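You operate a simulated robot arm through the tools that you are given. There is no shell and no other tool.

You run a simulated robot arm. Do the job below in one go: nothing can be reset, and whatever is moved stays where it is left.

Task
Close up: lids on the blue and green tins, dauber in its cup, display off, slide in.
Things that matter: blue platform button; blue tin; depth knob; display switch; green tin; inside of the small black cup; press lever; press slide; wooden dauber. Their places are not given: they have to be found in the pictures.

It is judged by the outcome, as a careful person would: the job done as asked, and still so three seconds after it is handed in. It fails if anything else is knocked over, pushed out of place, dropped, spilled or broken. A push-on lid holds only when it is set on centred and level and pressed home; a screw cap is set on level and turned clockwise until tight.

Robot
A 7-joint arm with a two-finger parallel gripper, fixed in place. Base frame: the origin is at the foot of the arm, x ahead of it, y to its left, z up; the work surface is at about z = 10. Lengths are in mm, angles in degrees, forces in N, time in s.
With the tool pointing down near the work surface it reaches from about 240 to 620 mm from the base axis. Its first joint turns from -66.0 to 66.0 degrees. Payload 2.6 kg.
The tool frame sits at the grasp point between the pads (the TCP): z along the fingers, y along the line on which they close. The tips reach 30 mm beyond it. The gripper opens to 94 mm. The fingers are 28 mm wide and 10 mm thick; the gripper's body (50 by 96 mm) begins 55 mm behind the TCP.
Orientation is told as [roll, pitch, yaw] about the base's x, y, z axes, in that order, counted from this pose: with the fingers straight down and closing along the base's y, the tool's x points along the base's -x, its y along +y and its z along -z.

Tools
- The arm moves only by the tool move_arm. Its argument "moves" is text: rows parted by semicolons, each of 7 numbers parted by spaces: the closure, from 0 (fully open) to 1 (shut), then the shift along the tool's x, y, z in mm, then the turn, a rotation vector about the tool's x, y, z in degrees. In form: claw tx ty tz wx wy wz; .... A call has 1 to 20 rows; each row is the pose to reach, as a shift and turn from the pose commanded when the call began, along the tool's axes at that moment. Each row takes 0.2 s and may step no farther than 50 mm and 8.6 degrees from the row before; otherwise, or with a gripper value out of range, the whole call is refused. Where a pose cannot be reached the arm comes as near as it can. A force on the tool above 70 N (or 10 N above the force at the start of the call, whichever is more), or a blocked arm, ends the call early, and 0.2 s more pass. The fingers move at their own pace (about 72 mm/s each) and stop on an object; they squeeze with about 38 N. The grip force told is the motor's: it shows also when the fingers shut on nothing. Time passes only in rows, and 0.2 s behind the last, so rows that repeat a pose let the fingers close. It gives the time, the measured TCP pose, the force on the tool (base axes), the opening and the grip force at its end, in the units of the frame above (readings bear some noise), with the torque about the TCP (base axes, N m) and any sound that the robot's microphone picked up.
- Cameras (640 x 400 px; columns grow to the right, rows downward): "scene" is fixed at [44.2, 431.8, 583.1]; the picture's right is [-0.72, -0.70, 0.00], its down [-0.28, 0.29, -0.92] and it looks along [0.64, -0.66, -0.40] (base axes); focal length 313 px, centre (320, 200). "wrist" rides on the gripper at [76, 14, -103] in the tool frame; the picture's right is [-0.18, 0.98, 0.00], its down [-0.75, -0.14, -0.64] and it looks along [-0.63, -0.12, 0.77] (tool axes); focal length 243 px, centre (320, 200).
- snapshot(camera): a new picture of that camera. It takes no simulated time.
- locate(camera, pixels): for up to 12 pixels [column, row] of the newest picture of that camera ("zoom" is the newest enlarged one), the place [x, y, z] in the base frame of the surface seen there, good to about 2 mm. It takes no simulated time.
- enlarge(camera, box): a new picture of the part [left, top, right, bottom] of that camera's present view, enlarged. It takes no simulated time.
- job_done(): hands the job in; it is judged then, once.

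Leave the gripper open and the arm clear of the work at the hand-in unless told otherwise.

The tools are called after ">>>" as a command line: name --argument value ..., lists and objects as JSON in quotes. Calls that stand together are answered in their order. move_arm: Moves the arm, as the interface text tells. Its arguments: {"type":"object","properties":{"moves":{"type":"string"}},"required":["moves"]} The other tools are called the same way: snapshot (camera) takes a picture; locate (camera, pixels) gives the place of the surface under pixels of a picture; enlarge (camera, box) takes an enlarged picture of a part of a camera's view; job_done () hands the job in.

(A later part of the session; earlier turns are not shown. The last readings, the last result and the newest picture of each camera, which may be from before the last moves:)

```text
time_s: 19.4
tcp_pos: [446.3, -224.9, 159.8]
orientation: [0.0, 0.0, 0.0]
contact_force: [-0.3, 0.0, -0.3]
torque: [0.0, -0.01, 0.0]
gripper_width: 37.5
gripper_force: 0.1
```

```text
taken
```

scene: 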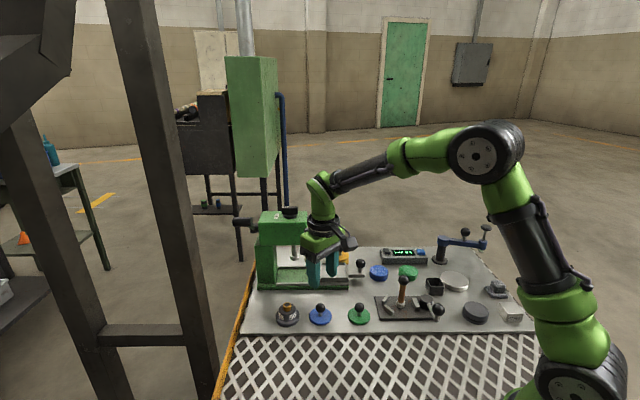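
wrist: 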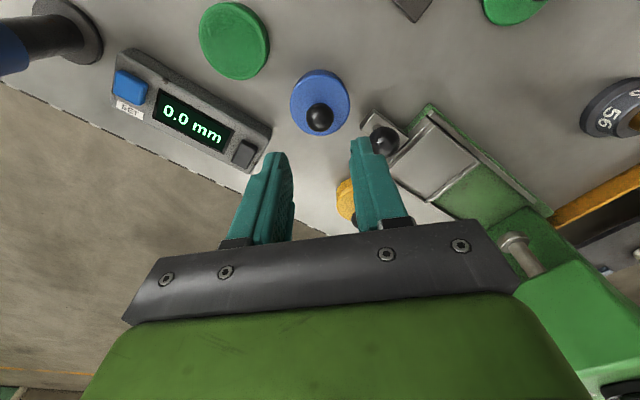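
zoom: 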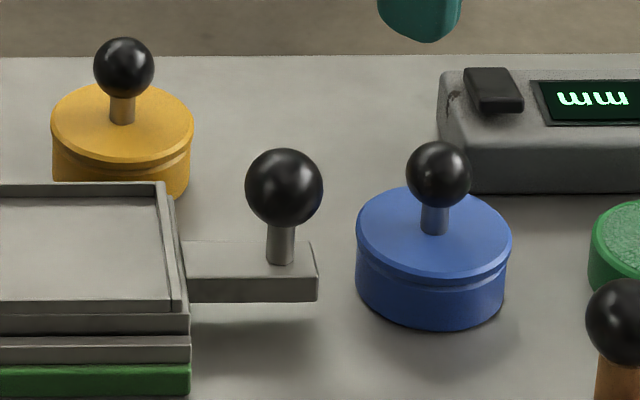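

The blue lid top is at z 37.5, the same as the closed yellow tin's lid (37.2), so it is home. Next I fly to the green lid, whose knob is near (388,-53).

>>> move_arm --moves "0.6 10 30 0 0 0 0; 0.6 25 75 0 0 0 0; 0.6 40 120 0 0 0 0; 0.6 55 160 0 0 0 0; 0.6 58 172 0 0 0 0; 0.6 58 172 25 0 0 0; 0.6 58 172 50 0 0 0; 0.6 58 172 50 0 0 0"

>>> snapshot --camera "wrist"

>>> enlarge --camera "wrist" --box '[220, 90, 420, 220]'

```text
time_s: 21.2
tcp_pos: [387.3, -52.8, 109.1]
orientation: [0.0, 0.0, 0.1]
contact_force: [-0.1, 0.4, -0.3]
torque: [0.01, -0.01, -0.02]
gripper_width: 37.7
gripper_force: 0.1
```

```text
taken
```

wrist: 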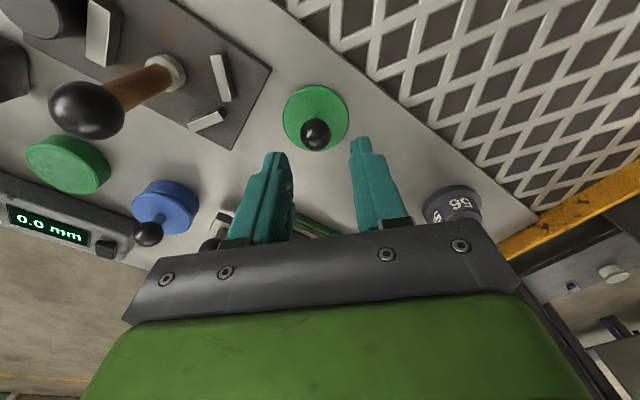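

```text
3.08 times, centred on (320, 155) of wrist
```

zoom: 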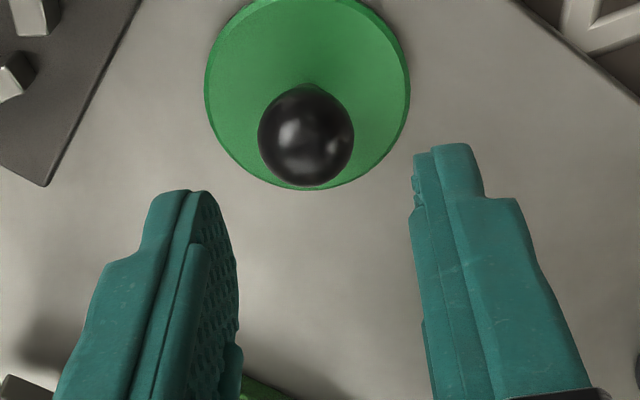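

The green knob appears at (315.5,134), 5 px left of the ideal column, so I correct y by -3.7 mm and descend 59 mm with the fingers open at 38 mm.

>>> move_arm --moves "0.6 0 -3.7 15 0 0 0; 0.6 0 -3.7 35 0 0 0; 0.6 0 -3.7 50 0 0 0; 0.6 0 -3.7 59 0 0 0; 0.6 0 -3.7 59 0 0 0"

>>> snapshot --camera "wrist"

>>> enlarge --camera "wrist" --box '[220, 110, 420, 240]'

```text
time_s: 22.4
tcp_pos: [387.7, -56.5, 50.9]
orientation: [0.0, 0.0, 0.0]
contact_force: [0.2, 0.4, -0.7]
torque: [-0.03, -0.01, -0.01]
gripper_width: 37.9
gripper_force: 0.0
```

```text
taken
```

wrist: 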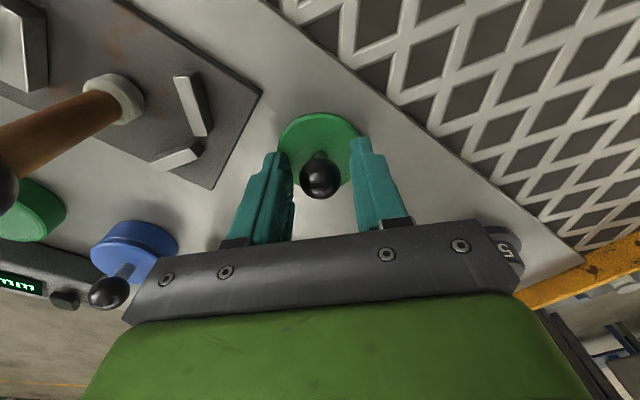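

```text
3.08 times, centred on (320, 175) of wrist
```

zoom: 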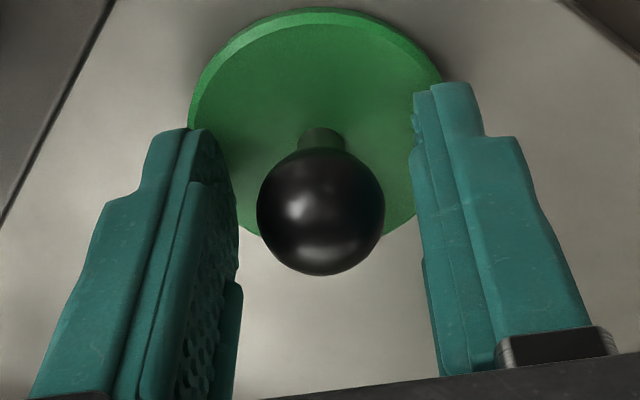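

The green knob shows at the same spot as the blue one did when gripped. I close, hold, then lift.

>>> move_arm --moves "0.75 0 0 0 0 0 0; 0.85 0 0 0 0 0 0; 1 0 0 0 0 0 0; 1 0 0 0 0 0 0; 1 0 0 0 0 0 0; 1 0 0 -5 0 0 0; 1 0 0 -20 0 0 0; 1 0 0 -45 0 0 0; 1 0 0 -75 0 0 0; 1 0 0 -110 0 0 0; 1 0 0 -110 0 0 0"

>>> snapshot --camera "wrist"

>>> enlarge --camera "wrist" --box '[220, 110, 420, 240]'

>>> enlarge --camera "scene" --box '[310, 220, 430, 300]'

```text
time_s: 24.8
tcp_pos: [387.2, -57.9, 160.4]
orientation: [0.0, 0.0, 0.0]
contact_force: [0.0, -0.1, -1.2]
torque: [0.0, -0.02, -0.03]
gripper_width: 22.1
gripper_force: 38.6
```

```text
taken
```

wrist: 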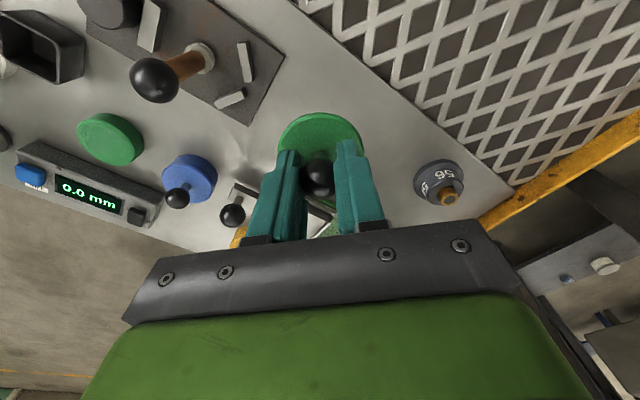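

```text
3.08 times, centred on (320, 175) of wrist
```

zoom: 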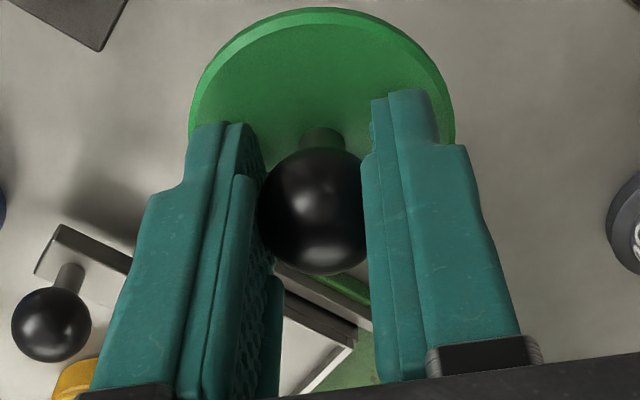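

```text
5.00 times, centred on (370, 260) of scene
```

zoom: 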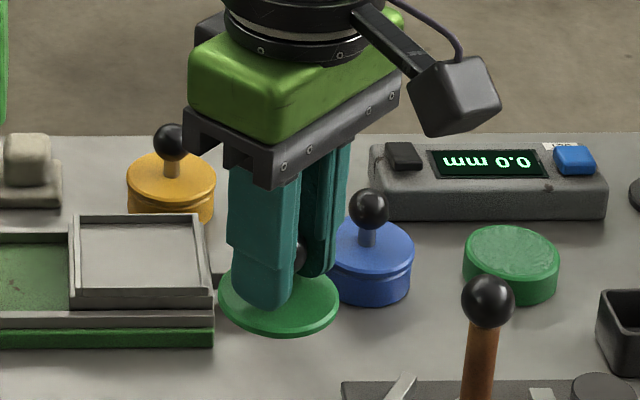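

The green lid is level in the grip. I carry it to above the green tin (384.3,-285.5) and lower to z≈105 for a check.

>>> move_arm --moves "1 0 -20 0 0 0 0; 1 0.5 -62 0 0 0 0; 1 1 -108 0 0 0 0; 1 1.5 -154 0 0 0 0; 1 2 -200 0 0 0 0; 1 2.7 -222 0 0 0 0; 1 2.7 -229.3 0 0 0 0; 1 2.7 -229.3 30 0 0 0; 1 2.7 -229.3 55 0 0 0; 1 2.7 -229.3 55 0 0 0; 1 2.7 -229.3 55 0 0 0"

>>> snapshot --camera "wrist"

>>> enlarge --camera "wrist" --box '[240, 80, 400, 210]'

>>> enlarge --camera "scene" --box '[370, 235, 450, 290]'

```text
time_s: 27.2
tcp_pos: [383.5, -286.6, 103.9]
orientation: [0.0, 0.1, 0.0]
contact_force: [-0.7, 0.0, 0.7]
torque: [0.01, 0.02, 0.03]
gripper_width: 22.3
gripper_force: 38.1
```

```text
taken
```

wrist: 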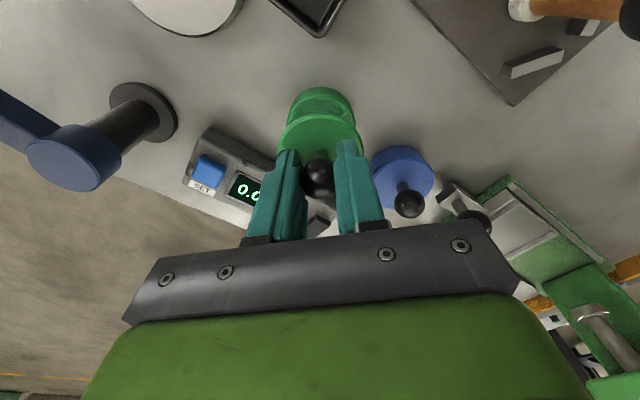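

```text
3.08 times, centred on (320, 145) of wrist
```

zoom: 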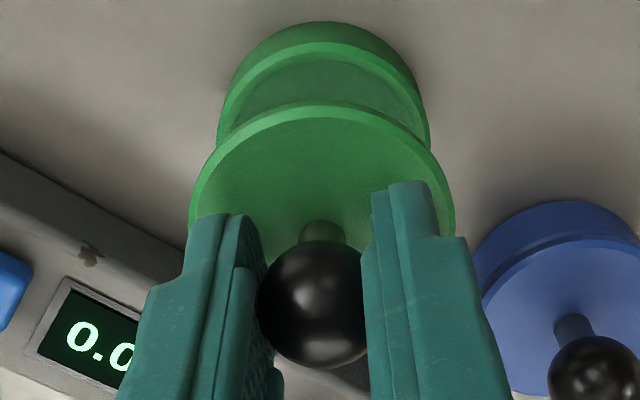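

```text
7.27 times, centred on (410, 262) of scene
```

zoom: 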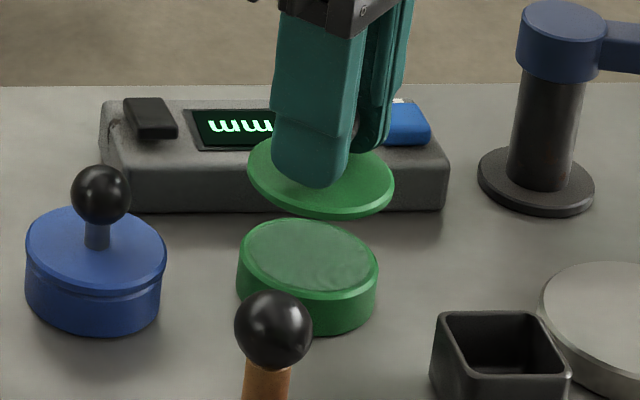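

The lid is nearly centred: scene predicts 308.7 vs tin 308; the wrist view suggests about +0.5 mm in y. I apply that and lower to just above the tin.

>>> move_arm --moves "1 0 0.5 12 0 0 0; 1 0 0.5 24 0 0 0; 1 0 0.5 30 0 0 0; 1 0 0.5 30 0 0 0"

>>> enlarge --camera "wrist" --box '[260, 90, 380, 190]'

>>> enlarge --camera "scene" --box '[380, 245, 440, 290]'

```text
time_s: 28.2
tcp_pos: [384.2, -285.2, 75.1]
orientation: [0.0, 0.0, 0.0]
contact_force: [-0.1, 0.0, -0.4]
torque: [-0.01, -0.03, 0.0]
gripper_width: 22.2
gripper_force: 38.5
```

```text
4.00 times, centred on (320, 140) of wrist
```

zoom: 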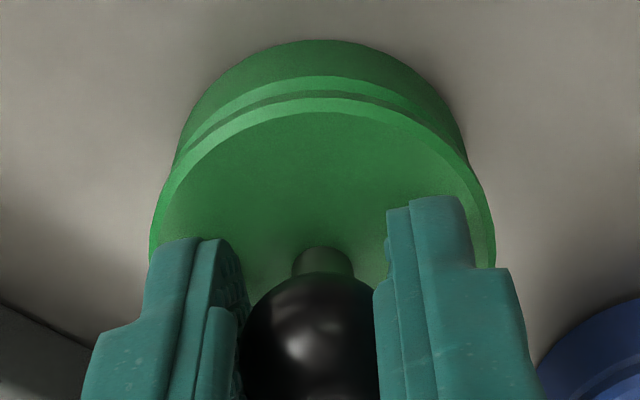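

```text
8.89 times, centred on (410, 268) of scene
```

zoom: 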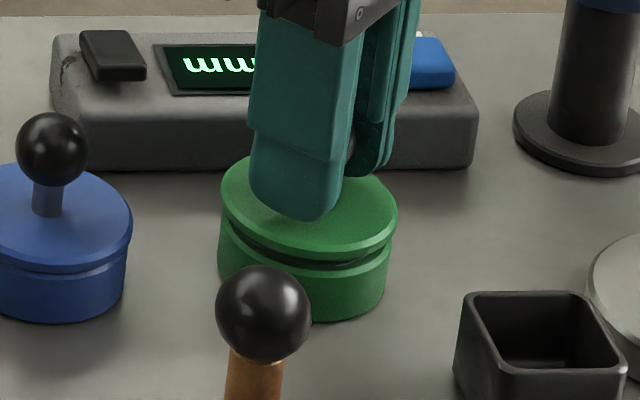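

Still well centred (scene 304 predicted vs 303). I nudge 0.2 mm and lower, 1 mm per row, onto the tin and press.

>>> move_arm --moves "1 -0.2 0.2 1 0 0 0; 1 -0.2 0.2 2 0 0 0; 1 -0.2 0.2 3 0 0 0; 1 -0.2 0.2 4 0 0 0; 1 -0.2 0.2 5 0 0 0; 1 -0.2 0.2 6 0 0 0; 1 -0.2 0.2 7 0 0 0; 1 -0.2 0.2 7 0 0 0"

>>> enlarge --camera "scene" --box '[380, 245, 440, 290]'

```text
time_s: 30.0
tcp_pos: [385.1, -285.7, 70.0]
orientation: [0.0, -0.1, -0.2]
contact_force: [-21.7, 9.7, 40.7]
torque: [0.15, 0.24, 0.03]
gripper_width: 22.2
gripper_force: 38.2
heard: snap
```

```text
8.89 times, centred on (410, 268) of scene
```

zoom: 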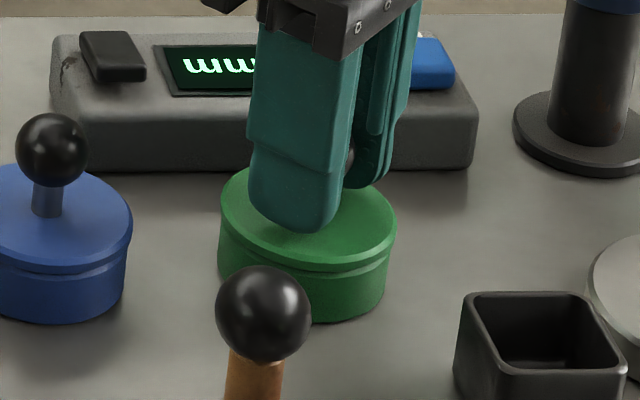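

Snap heard, with the same load pattern as before. I relieve it the same way and open the fingers.

>>> move_arm --moves "1 0.4 0.2 -0.5 0 0 0; 1 0.7 0.3 -1 0 0 0; 1 0.9 0.4 -2 0 0 0; 1 0.9 0.4 -2 0 0 0; 0.7 0.9 0.4 -2 0 0 0; 0.6 0.9 0.4 -2 0 0 0; 0.6 0.9 0.4 -2 0 0 0"

>>> enlarge --camera "scene" --box '[380, 245, 440, 290]'

>>> enlarge --camera "wrist" --box '[260, 90, 380, 190]'

```text
time_s: 31.6
tcp_pos: [383.3, -284.8, 70.1]
orientation: [0.0, 0.1, 0.0]
contact_force: [0.0, 0.5, -0.2]
torque: [0.0, -0.02, 0.03]
gripper_width: 37.5
gripper_force: 0.1
```

```text
8.89 times, centred on (410, 268) of scene
```

zoom: 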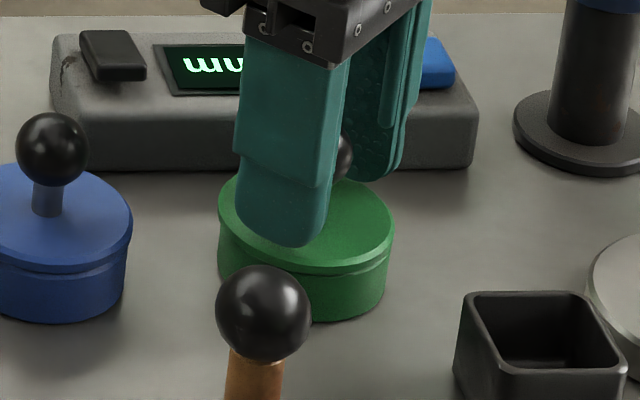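

```text
4.00 times, centred on (320, 140) of wrist
```

zoom: 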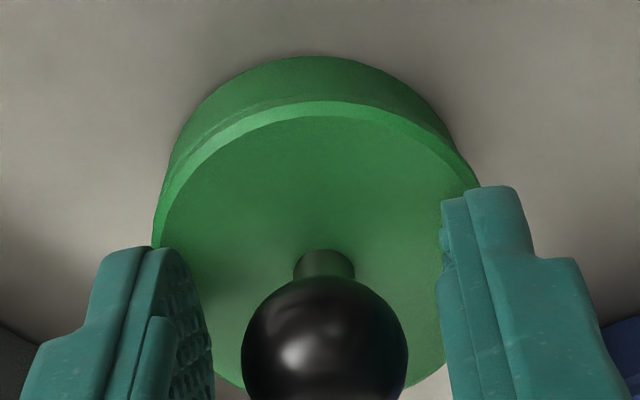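

The fingers are open. I rise straight up and inspect the green lid's seat closely.

>>> move_arm --moves "0.6 0 0 -10 0 0 0; 0.6 0 0 -30 0 0 0; 0.6 0 0 -60 0 0 0; 0.6 0 0 -90 0 0 0; 0.6 0 0 -90 0 0 0"

>>> enlarge --camera "scene" --box '[350, 245, 430, 290]'

>>> locate --camera "zoom" --pixels '[[400, 215], [440, 225], [480, 220], [505, 200], [400, 190], [375, 200], [190, 190], [260, 190], [215, 210], [228, 130], [441, 140], [450, 240]]'

>>> snapshot --camera "wrist"

>>> enlarge --camera "wrist" --box '[260, 40, 400, 160]'

```text
time_s: 32.8
tcp_pos: [383.5, -282.9, 160.3]
orientation: [0.0, 0.0, -0.1]
contact_force: [-0.2, 0.2, 0.6]
torque: [-0.01, 0.0, 0.0]
gripper_width: 37.7
gripper_force: 0.1
```

```text
8.00 times, centred on (390, 268) of scene
```

zoom: 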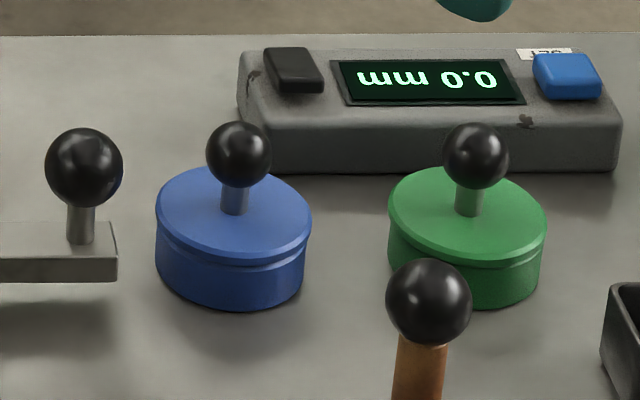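

```text
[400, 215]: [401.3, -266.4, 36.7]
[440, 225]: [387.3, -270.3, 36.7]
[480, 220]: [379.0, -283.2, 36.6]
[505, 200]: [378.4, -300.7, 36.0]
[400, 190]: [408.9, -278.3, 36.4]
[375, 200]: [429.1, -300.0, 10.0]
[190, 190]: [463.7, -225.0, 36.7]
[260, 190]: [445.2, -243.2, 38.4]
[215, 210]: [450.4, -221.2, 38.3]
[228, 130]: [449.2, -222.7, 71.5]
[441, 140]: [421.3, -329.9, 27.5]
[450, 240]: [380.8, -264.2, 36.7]
```

```text
taken
```

wrist: 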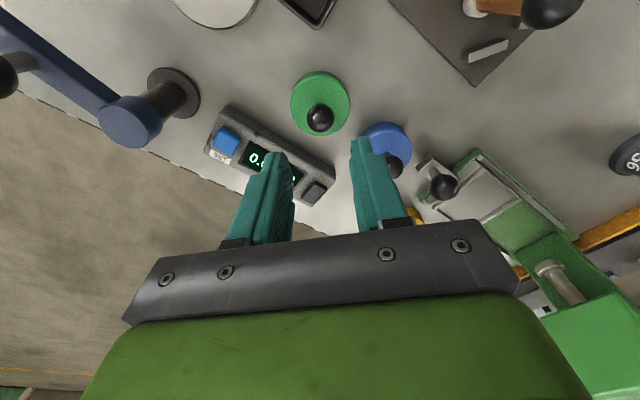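

```text
3.33 times, centred on (330, 100) of wrist
```

zoom: 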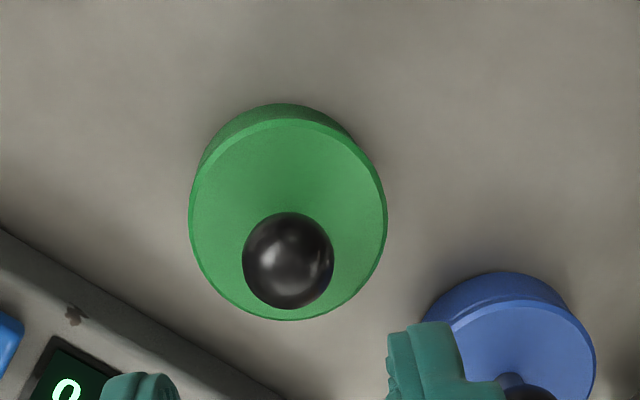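

Both lids are level and home (green top z ≈ 36.5 all round). Next is the slide: I move to about (480,-150,230) to view the press, its tray and rail from above.

>>> move_arm --moves "0.6 -10 10 -30 0 0 0; 0.7 -30 40 -60 0 0 0; 0.8 -52 72 -70 0 0 0; 0.9 -75 104 -70 0 0 0; 1 -96 134 -70 0 0 0; 1 -96 134 -70 0 0 0"

>>> snapshot --camera "wrist"

>>> enlarge --camera "wrist" --box '[280, 80, 520, 240]'

>>> snapshot --camera "scene"

>>> enlarge --camera "scene" --box '[240, 195, 380, 295]'

```text
time_s: 34.2
tcp_pos: [480.3, -152.0, 229.8]
orientation: [0.0, 0.0, 0.0]
contact_force: [-0.2, -0.1, -0.5]
torque: [-0.02, 0.01, -0.02]
gripper_width: 0.0
gripper_force: 33.4
```

```text
taken
```

wrist: 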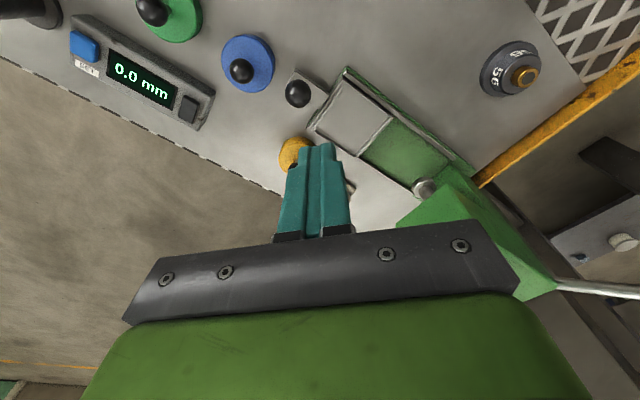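

```text
2.50 times, centred on (400, 160) of wrist
```

zoom: 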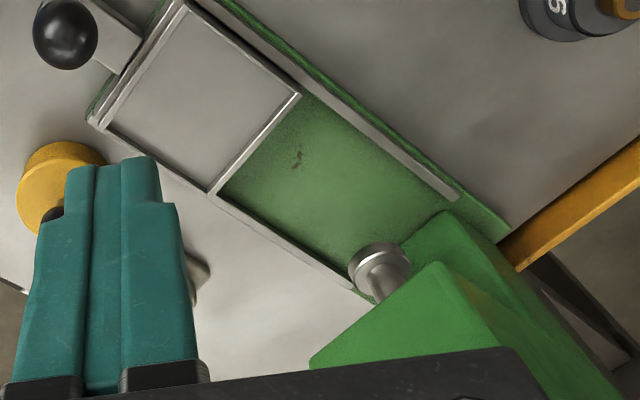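

```text
taken
```

scene: 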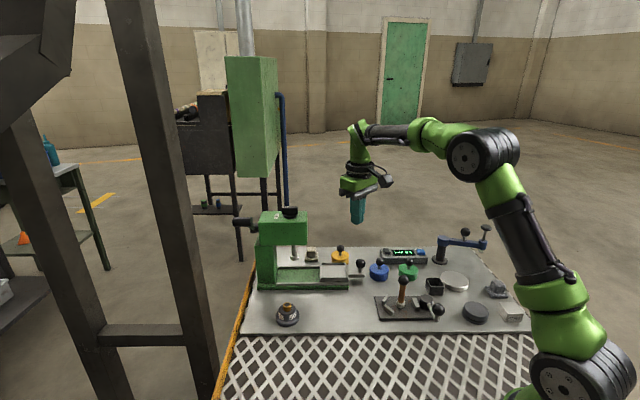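

```text
4.00 times, centred on (310, 245) of scene
```

zoom: 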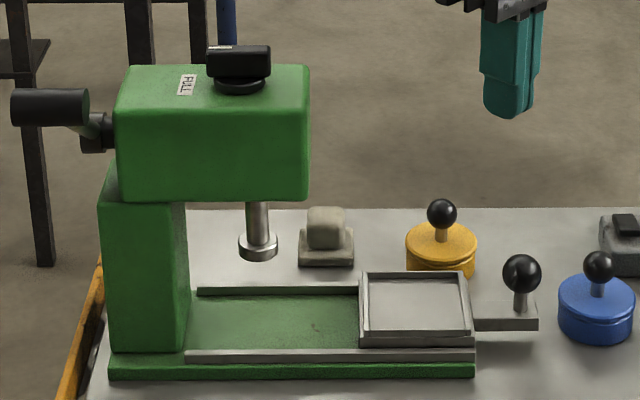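

The tray must travel roughly 110 mm inwards to sit under the ram. I locate the press head, knob, rail and tray edges to plan clearances.

>>> locate --camera "zoom" --pixels '[[300, 190], [300, 80], [305, 130], [258, 255], [258, 243], [365, 340], [470, 340], [363, 275], [466, 275], [521, 272], [521, 300], [535, 325]]'

>>> locate --camera "wrist" --pixels '[[297, 93], [286, 93], [309, 93], [297, 82], [297, 104], [322, 120], [345, 72], [390, 120], [425, 185], [362, 155], [312, 118], [290, 150]]'

```text
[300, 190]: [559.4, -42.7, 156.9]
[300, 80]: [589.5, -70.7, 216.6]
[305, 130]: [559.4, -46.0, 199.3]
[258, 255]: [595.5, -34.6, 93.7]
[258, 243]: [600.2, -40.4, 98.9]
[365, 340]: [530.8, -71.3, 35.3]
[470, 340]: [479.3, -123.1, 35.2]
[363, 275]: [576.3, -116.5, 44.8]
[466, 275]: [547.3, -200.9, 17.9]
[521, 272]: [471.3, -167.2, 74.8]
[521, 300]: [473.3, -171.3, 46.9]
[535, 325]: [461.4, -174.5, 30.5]
```

```text
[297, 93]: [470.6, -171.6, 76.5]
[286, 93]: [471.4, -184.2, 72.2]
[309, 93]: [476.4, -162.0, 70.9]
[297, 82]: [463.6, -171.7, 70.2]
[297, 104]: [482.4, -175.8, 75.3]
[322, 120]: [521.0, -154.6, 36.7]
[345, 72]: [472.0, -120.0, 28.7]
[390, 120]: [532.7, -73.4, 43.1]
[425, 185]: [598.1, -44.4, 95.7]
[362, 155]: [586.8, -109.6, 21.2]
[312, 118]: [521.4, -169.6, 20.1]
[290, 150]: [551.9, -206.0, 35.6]
```

The slide knob's centre is about (474.5,-173.3,69), and the slide runs along (0.707,0.707), with the ram about 103 mm further in. I'll turn the tool 45° so the fingers close across the slide, open to about 50 mm, and hover above the knob.

>>> move_arm --moves "0.8 2 -8 20 0 0 -7.5; 0.6 4 -16 40 0 0 -15; 0.47 5.15 -22.9 60 0 0 -22.5; 0.47 5.15 -22.9 75 0 0 -30; 0.47 5.15 -22.9 90 0 0 -37.5; 0.47 5.15 -22.9 100 0 0 -45; 0.47 5.15 -22.9 100 0 0 -45"

>>> snapshot --camera "wrist"

>>> enlarge --camera "wrist" --box '[220, 90, 420, 220]'

>>> enlarge --camera "scene" --box '[310, 200, 420, 290]'

```text
time_s: 35.8
tcp_pos: [474.1, -174.0, 131.5]
orientation: [0.0, 0.1, 45.3]
contact_force: [0.5, 0.6, 0.1]
torque: [0.01, -0.02, 0.02]
gripper_width: 49.8
gripper_force: 0.0
```

```text
taken
```

wrist: 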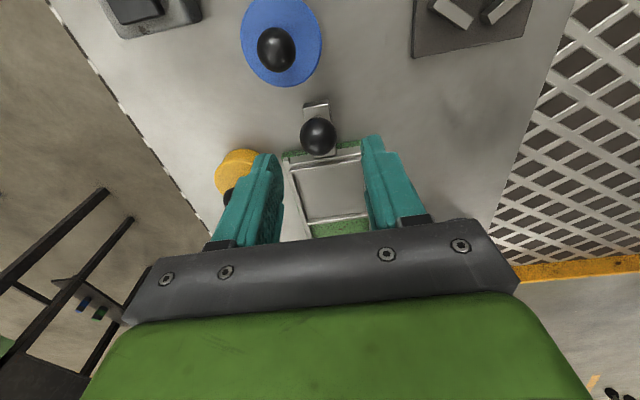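

```text
3.08 times, centred on (320, 155) of wrist
```

zoom: 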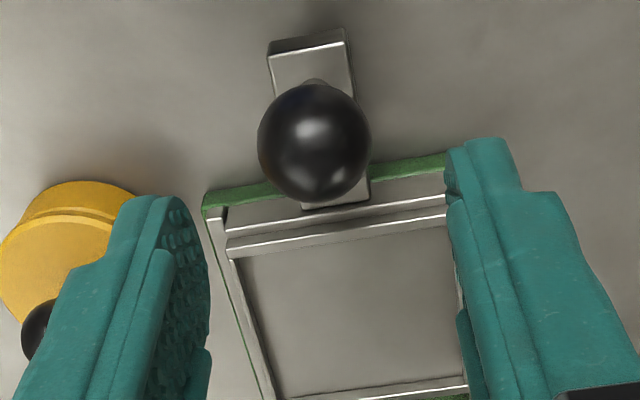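

```text
4.44 times, centred on (365, 245) of scene
```

zoom: 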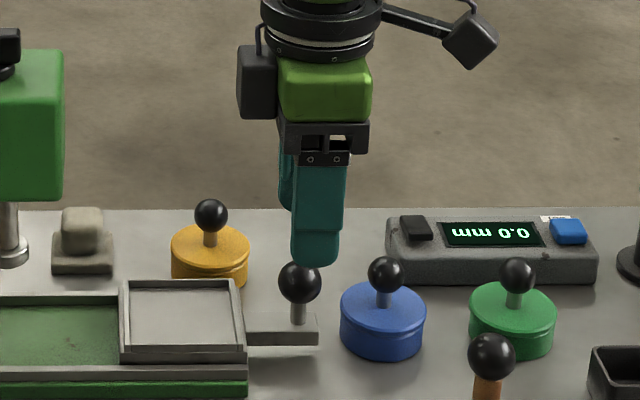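

The knob appears at (318,136.5), about 1.3 mm left of the gripper centre line. I correct that, descend to TCP z≈78 and close on the knob.

>>> move_arm --moves "0.47 0 -1.3 20 0 0 0; 0.47 0 -1.3 40 0 0 0; 0.47 0 -1.3 52 0 0 0; 0.47 0 -1.3 52 0 0 0"

>>> enlarge --camera "wrist" --box '[220, 90, 420, 220]'

>>> enlarge --camera "scene" --box '[270, 190, 400, 290]'

```text
time_s: 36.8
tcp_pos: [476.5, -173.5, 78.7]
orientation: [0.0, 0.0, 45.0]
contact_force: [-1.0, 0.7, -0.2]
torque: [0.01, 0.01, 0.02]
gripper_width: 49.5
gripper_force: 0.0
```

```text
3.08 times, centred on (320, 155) of wrist
```

zoom: 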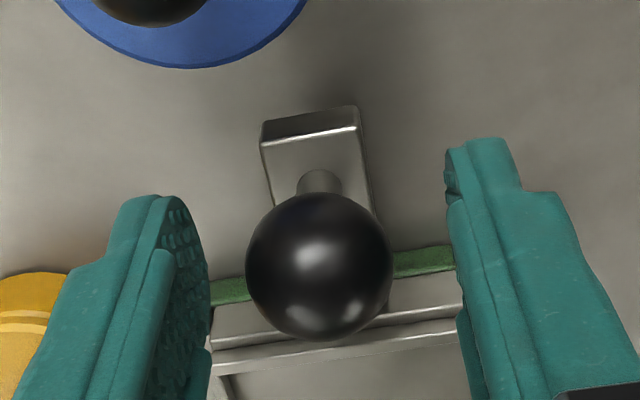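

```text
4.00 times, centred on (335, 240) of scene
```

zoom: 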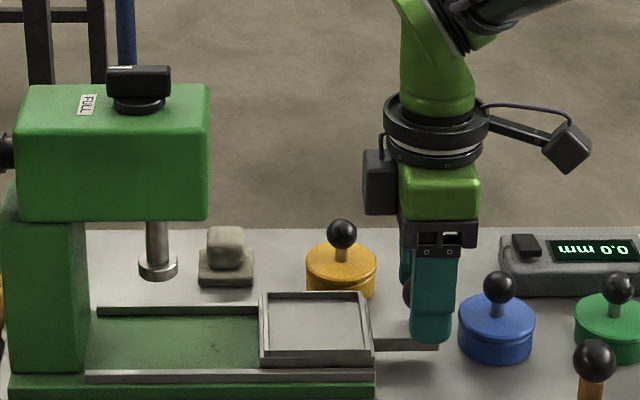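

The knob is centred between the fingers. From the scene view, the gripper's rear box has about 100 mm to the press head, so I will only drag 70 mm with this grip. First close and hold.

>>> move_arm --moves "0.6 0 0 0 0 0 0; 0.72 0 0 0 0 0 0; 0.85 0 0 0 0 0 0; 1 0 0 0 0 0 0; 1 0 0 0 0 0 0; 1 0 0 0 0 0 0"

```text
time_s: 38.2
tcp_pos: [475.4, -175.2, 78.0]
orientation: [-0.2, 0.0, 45.0]
contact_force: [7.6, -4.7, -7.5]
torque: [-0.05, -0.14, -0.04]
gripper_width: 27.2
gripper_force: 44.7
```

Grip is 27 mm wide with a small side load of about 9 N. I ease 0.3 mm sideways and drag the slide inwards in small steps, 30 mm first.

>>> move_arm --moves "1 0 -0.3 0.2 0 0 0; 1 -2 -0.3 0.2 0 0 0; 1 -5 -0.3 0.2 0 0 0; 1 -10 -0.3 0.2 0 0 0; 1 -16 -0.3 0.2 0 0 0; 1 -23 -0.3 0.2 0 0 0; 1 -30 -0.3 0.2 0 0 0"

>>> enlarge --camera "scene" --box '[240, 190, 400, 300]'

```text
time_s: 39.8
tcp_pos: [497.4, -154.3, 78.8]
orientation: [0.0, 0.0, 45.1]
contact_force: [2.6, -5.2, 0.5]
torque: [-0.36, 0.34, -0.07]
gripper_width: 27.3
gripper_force: 45.2
```

```text
3.64 times, centred on (320, 245) of scene
```

zoom: 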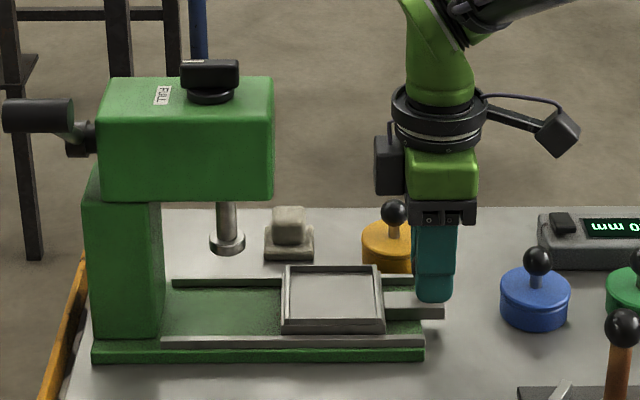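

The slide moves smoothly with little force. I continue another 40 mm.

>>> move_arm --moves "1 -6 0 0 0 0 0; 1 -13 0 0 0 0 0; 1 -20 0 0 0 0 0; 1 -27 0 0 0 0 0; 1 -34 0 0 0 0 0; 1 -40 0 0 0 0 0; 1 -40 0 0 0 0 0"

>>> enlarge --camera "scene" --box '[240, 190, 400, 300]'

```text
time_s: 41.4
tcp_pos: [525.0, -125.1, 77.7]
orientation: [0.0, 0.0, 45.0]
contact_force: [3.3, -4.7, 4.8]
torque: [-0.25, 0.18, -0.04]
gripper_width: 27.2
gripper_force: 45.2
```

```text
3.64 times, centred on (320, 245) of scene
```

zoom: 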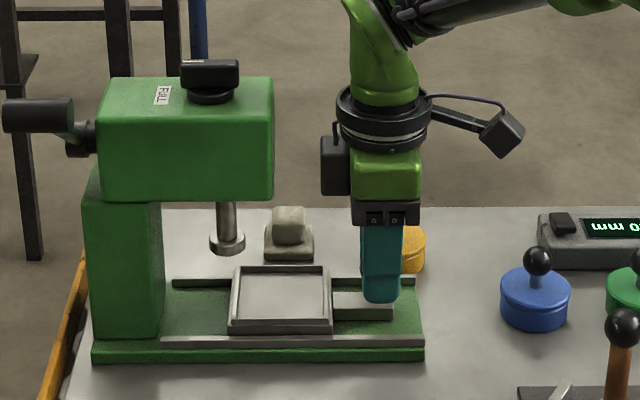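

About 40–49 mm of travel remains, and the box has 33 mm to the press head. So I release, lift, step back behind the knob, close the fingers, tilt 10° away from the press and will push from behind.

>>> move_arm --moves "0.7 0 0 0 0 0 0; 0.47 0 0 0 0 0 0; 0.47 0 0 0 0 0 0; 0.47 0 0 -20 0 0 0; 0.47 0 0 -45 0 0 0; 0.47 0 0 -65 0 0 0; 0.7 20 0 -65 0 -4 0; 1 38 0 -65 0 -8 0; 1 38 0 -65 0 -10 0; 1 38 0 -65 0 -10 0; 1 38 0 -65 0 -10 0"

>>> enlarge --camera "scene" --box '[240, 190, 400, 300]'

>>> snapshot --camera "wrist"

```text
time_s: 43.8
tcp_pos: [497.2, -151.2, 144.1]
orientation: [0.0, -10.0, 44.9]
contact_force: [-0.1, 0.6, -0.2]
torque: [0.03, -0.01, -0.03]
gripper_width: 0.1
gripper_force: 32.9
```

```text
3.64 times, centred on (320, 245) of scene
```

zoom: 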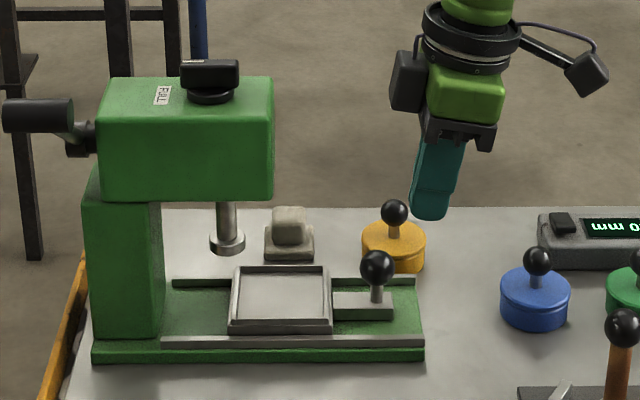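

```text
taken
```

wrist: 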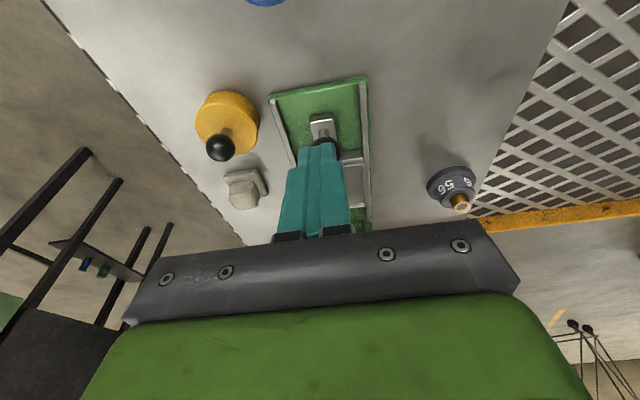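

The tool is tilted back and sits behind the knob. I descend straight down 63 mm behind the knob.

>>> move_arm --moves "1 3.65 0 20.7 0 0 0; 1 7.3 0 41.4 0 0 0; 1 10.96 0 62.05 0 0 0; 1 10.96 0 62.05 0 0 0"

>>> enlarge --camera "scene" --box '[240, 190, 400, 300]'

>>> enlarge --camera "wrist" --box '[240, 90, 400, 220]'

```text
time_s: 44.8
tcp_pos: [496.8, -151.7, 79.4]
orientation: [-0.1, -10.0, 45.1]
contact_force: [-0.9, 0.1, 0.9]
torque: [-0.01, -0.02, -0.02]
gripper_width: 0.0
gripper_force: 33.4
```

```text
3.64 times, centred on (320, 245) of scene
```

zoom: 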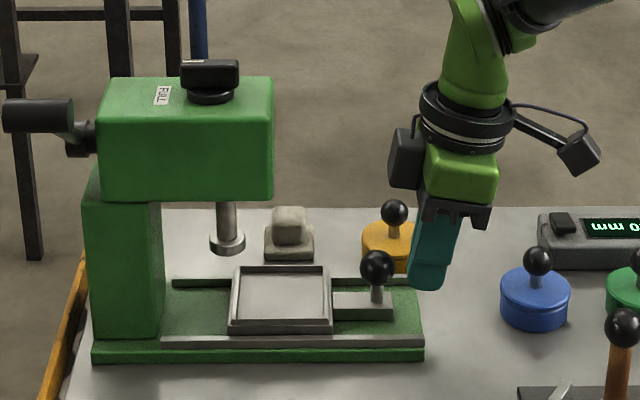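

```text
3.08 times, centred on (320, 155) of wrist
```

zoom: 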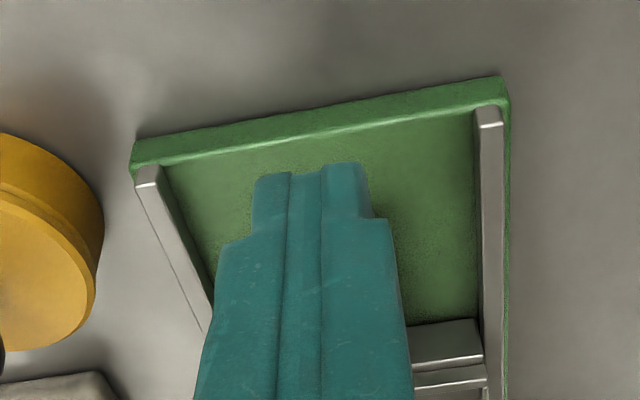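

Fingers stand about 10 mm behind the knob. I push inwards along the rail, first 30 mm.

>>> move_arm --moves "1 -4.9 0 0.87 0 0 0; 1 -8.9 0 1.57 0 0 0; 1 -11.8 0 2.1 0 0 0; 1 -15.8 0 2.8 0 0 0; 1 -20.7 0 3.65 0 0 0; 1 -25.6 0 4.5 0 0 0; 1 -29.5 0 5.2 0 0 0"

>>> enlarge --camera "scene" --box '[240, 190, 400, 300]'

```text
time_s: 46.4
tcp_pos: [518.5, -131.1, 79.9]
orientation: [0.0, -9.9, 45.1]
contact_force: [0.0, -0.9, -0.6]
torque: [-0.03, 0.01, 0.02]
gripper_width: 0.1
gripper_force: 33.0
```

```text
3.64 times, centred on (320, 245) of scene
```

zoom: 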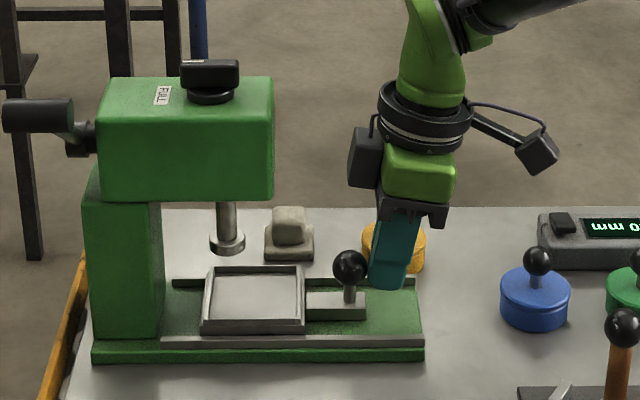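

The tray advances; about 20–28 mm remain. I push 16 mm more and then proceed in small steps.

>>> move_arm --moves "1 -3.9 0 0.7 0 0 0; 1 -7.9 0 1.4 0 0 0; 1 -11.8 0 2.1 0 0 0; 1 -15.8 0 2.8 0 0 0"

>>> enlarge --camera "scene" --box '[240, 190, 400, 300]'

```text
time_s: 47.4
tcp_pos: [531.1, -120.4, 79.5]
orientation: [-0.1, -9.9, 45.0]
contact_force: [0.1, 0.9, -0.2]
torque: [0.04, -0.01, -0.02]
gripper_width: 0.0
gripper_force: 32.4
```

```text
3.64 times, centred on (320, 245) of scene
```

zoom: 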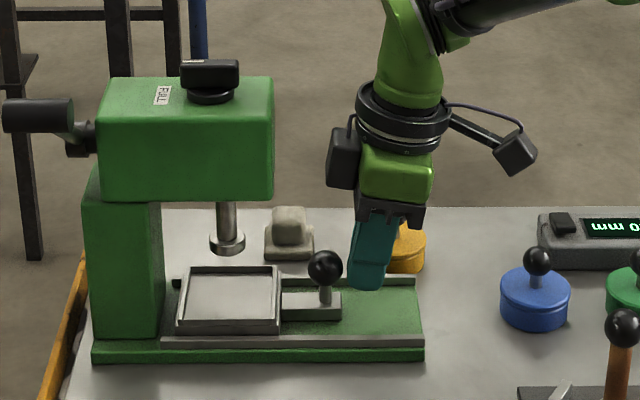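

The tray is now centred under the ram (228 vs 227) and ran slightly ahead of the fingers. I push gently a little more, 1–2 mm per row, to feel whether it has reached its stop.

>>> move_arm --moves "1 -1.97 0 0.35 0 0 0; 1 -3.94 0 0.7 0 0 0; 1 -4.9 0 0.87 0 0 0; 1 -5.9 0 1.04 0 0 0; 1 -5.9 0 1.04 0 0 0"

>>> enlarge --camera "scene" --box '[240, 190, 400, 300]'

```text
time_s: 48.6
tcp_pos: [533.7, -117.4, 79.2]
orientation: [0.1, -9.7, 44.8]
contact_force: [-17.7, -9.2, 1.8]
torque: [-0.11, 0.31, 0.11]
gripper_width: 0.1
gripper_force: 33.1
```

```text
3.64 times, centred on (320, 245) of scene
```

zoom: 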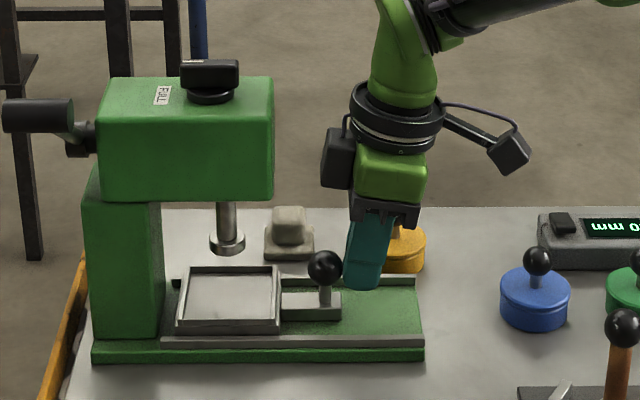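

20 N resists and the tray no longer moves: the slide is at its stop. I back off 15 mm, rise, and undo the tilt.

>>> move_arm --moves "1 5 0 -0.9 0 0 0; 1 14.8 0 -2.6 0 0 0; 1 10.5 0 -27.2 0 0 0; 1 3.5 0 -66.6 0 0 0; 1 0.9 0 -81.4 0 5 0; 1 0.9 0 -81.4 0 10 0; 1 0.9 0 -81.4 0 10 0"

>>> enlarge --camera "scene" --box '[240, 190, 400, 300]'

```text
time_s: 50.2
tcp_pos: [524.2, -126.5, 159.4]
orientation: [0.0, 0.0, 44.9]
contact_force: [0.1, -0.6, 0.1]
torque: [0.0, 0.0, 0.01]
gripper_width: 0.1
gripper_force: 33.0
```

```text
3.64 times, centred on (320, 245) of scene
```

zoom: 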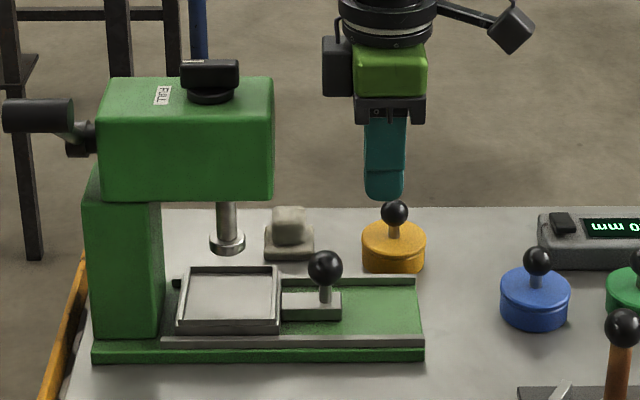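

The slide stays in. Next is the display switch; I fly to above it, around (471,-306), at z≈150, to look at it closely.

>>> move_arm --moves "1 33 -18 0 0 0 0; 1 66 -36 0 0 0 0; 1 99 -54 0 0 0 0; 1 132 -72 0 0 0 0; 1 164.7 -89.8 0 0 0 0; 1 164.7 -89.8 0 0 0 0"

>>> snapshot --camera "wrist"

>>> enlarge --camera "wrist" --box '[230, 50, 430, 180]'

>>> enlarge --camera "scene" --box '[375, 240, 435, 275]'

```text
time_s: 51.6
tcp_pos: [470.7, -305.9, 159.3]
orientation: [-0.1, 0.0, 44.9]
contact_force: [-0.3, 0.6, 0.6]
torque: [-0.02, 0.01, 0.03]
gripper_width: 0.1
gripper_force: 33.2
```

```text
taken
```

wrist: 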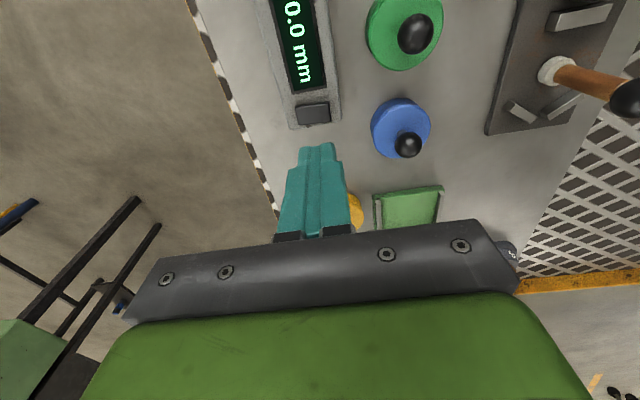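

```text
3.08 times, centred on (330, 115) of wrist
```

zoom: 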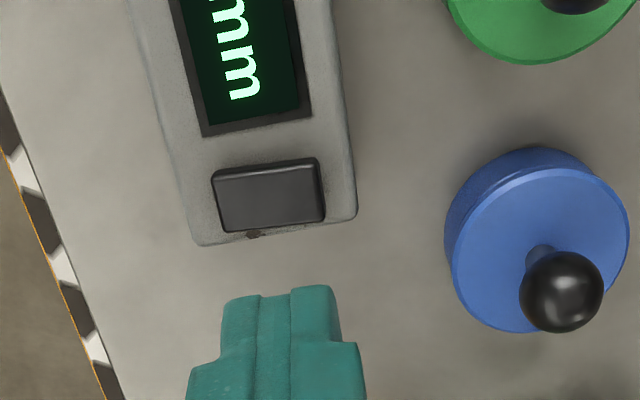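

```text
10.67 times, centred on (405, 258) of scene
```

zoom: 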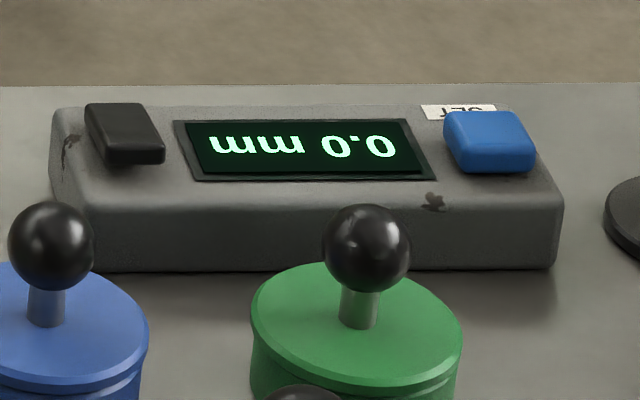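

I locate points along the black switch in both pictures to learn its size and which way the rocker leans.

>>> locate --camera "zoom" --pixels '[[95, 108], [125, 108], [105, 120], [130, 120], [110, 135], [135, 135], [115, 148], [145, 150], [135, 160], [75, 140], [160, 120], [130, 185]]'

>>> locate --camera "wrist" --pixels '[[298, 112], [304, 113], [310, 113], [316, 112], [322, 112], [327, 111], [301, 106], [326, 104], [303, 121], [328, 120], [296, 122], [333, 112]]'

```text
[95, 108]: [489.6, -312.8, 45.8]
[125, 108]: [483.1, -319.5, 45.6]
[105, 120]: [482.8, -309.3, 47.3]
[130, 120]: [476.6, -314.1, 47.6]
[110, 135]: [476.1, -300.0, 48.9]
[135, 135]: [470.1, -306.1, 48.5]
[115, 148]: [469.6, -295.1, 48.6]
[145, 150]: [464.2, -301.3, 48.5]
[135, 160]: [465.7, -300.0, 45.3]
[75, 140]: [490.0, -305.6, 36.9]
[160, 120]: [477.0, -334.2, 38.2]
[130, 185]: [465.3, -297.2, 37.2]
```

```text
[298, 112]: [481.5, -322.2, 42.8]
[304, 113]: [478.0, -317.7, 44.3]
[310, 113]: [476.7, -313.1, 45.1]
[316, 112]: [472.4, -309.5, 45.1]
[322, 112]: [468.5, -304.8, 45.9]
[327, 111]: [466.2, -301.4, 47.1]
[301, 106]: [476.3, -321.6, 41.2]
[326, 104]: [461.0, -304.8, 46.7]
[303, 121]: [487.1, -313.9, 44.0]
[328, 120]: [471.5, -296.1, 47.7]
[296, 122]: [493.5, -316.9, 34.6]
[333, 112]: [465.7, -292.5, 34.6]
```

The switch is a rocker: its robot-side end stands at z≈48, its far end at ≈43, housing at 36. Pressing the raised end near (466,-300) should turn the display off. I move the closed fingertips over that end, stopping a few mm above.

>>> move_arm --moves "1 -0.9 9.2 20 0 0 0; 1 -0.9 9.2 45 0 0 0; 1 -0.9 9.2 65 0 0 0; 1 -0.9 9.2 75 0 0 0; 1 -0.9 9.2 75 0 0 0"

>>> snapshot --camera "wrist"

>>> enlarge --camera "wrist" --box '[250, 90, 390, 200]'

>>> enlarge --camera "scene" --box '[365, 230, 445, 285]'

```text
time_s: 52.8
tcp_pos: [465.0, -299.1, 83.9]
orientation: [0.0, 0.0, 45.1]
contact_force: [-0.3, 0.9, 0.4]
torque: [0.0, -0.04, 0.0]
gripper_width: 0.4
gripper_force: 33.3
```

```text
taken
```

wrist: 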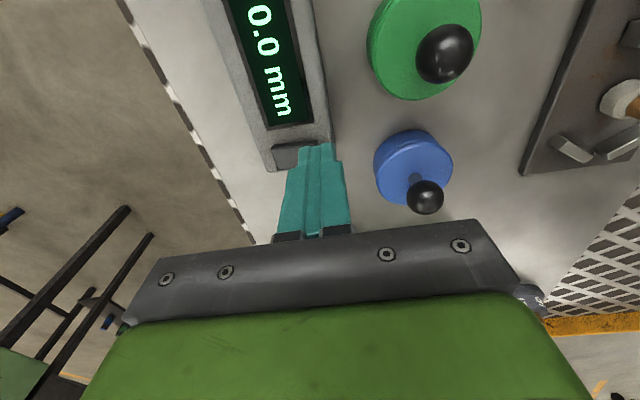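

```text
3.64 times, centred on (320, 145) of wrist
```

zoom: 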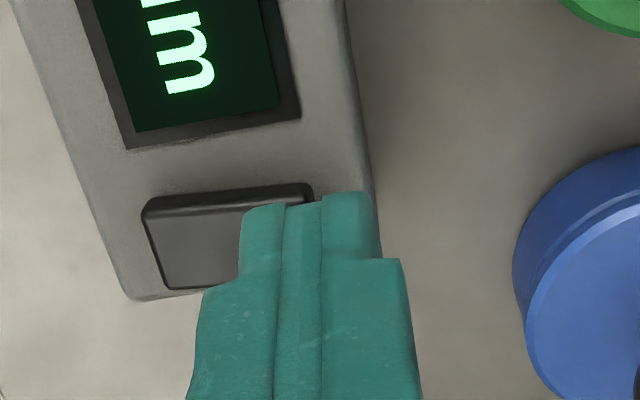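

```text
7.27 times, centred on (405, 258) of scene
```

zoom: 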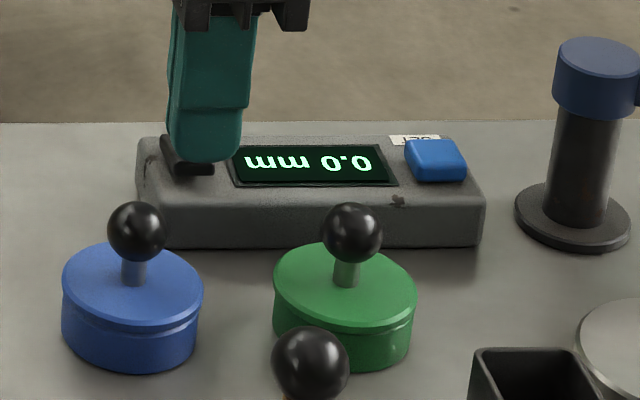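

The tip is over the raised end, slightly toward the screen. I shift 4 mm along the housing away from the screen and 3 mm outward, then press down in small steps.

>>> move_arm --moves "1 -4 3 1 0 0 0; 1 -4 3 3 0 0 0; 1 -4 3 5 0 0 0; 1 -4 3 6 0 0 0; 1 -4 3 7 0 0 0; 1 -4 3 8 0 0 0"

>>> enlarge --camera "scene" --box '[365, 230, 445, 285]'

```text
time_s: 54.2
tcp_pos: [466.0, -293.2, 76.4]
orientation: [0.0, 0.0, 45.1]
contact_force: [0.4, 1.3, 0.5]
torque: [-0.01, -0.01, 0.02]
gripper_width: 0.0
gripper_force: 33.3
```

```text
7.27 times, centred on (405, 258) of scene
```

zoom: 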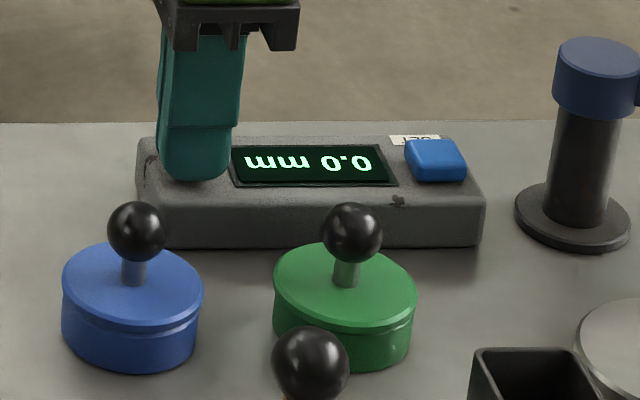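

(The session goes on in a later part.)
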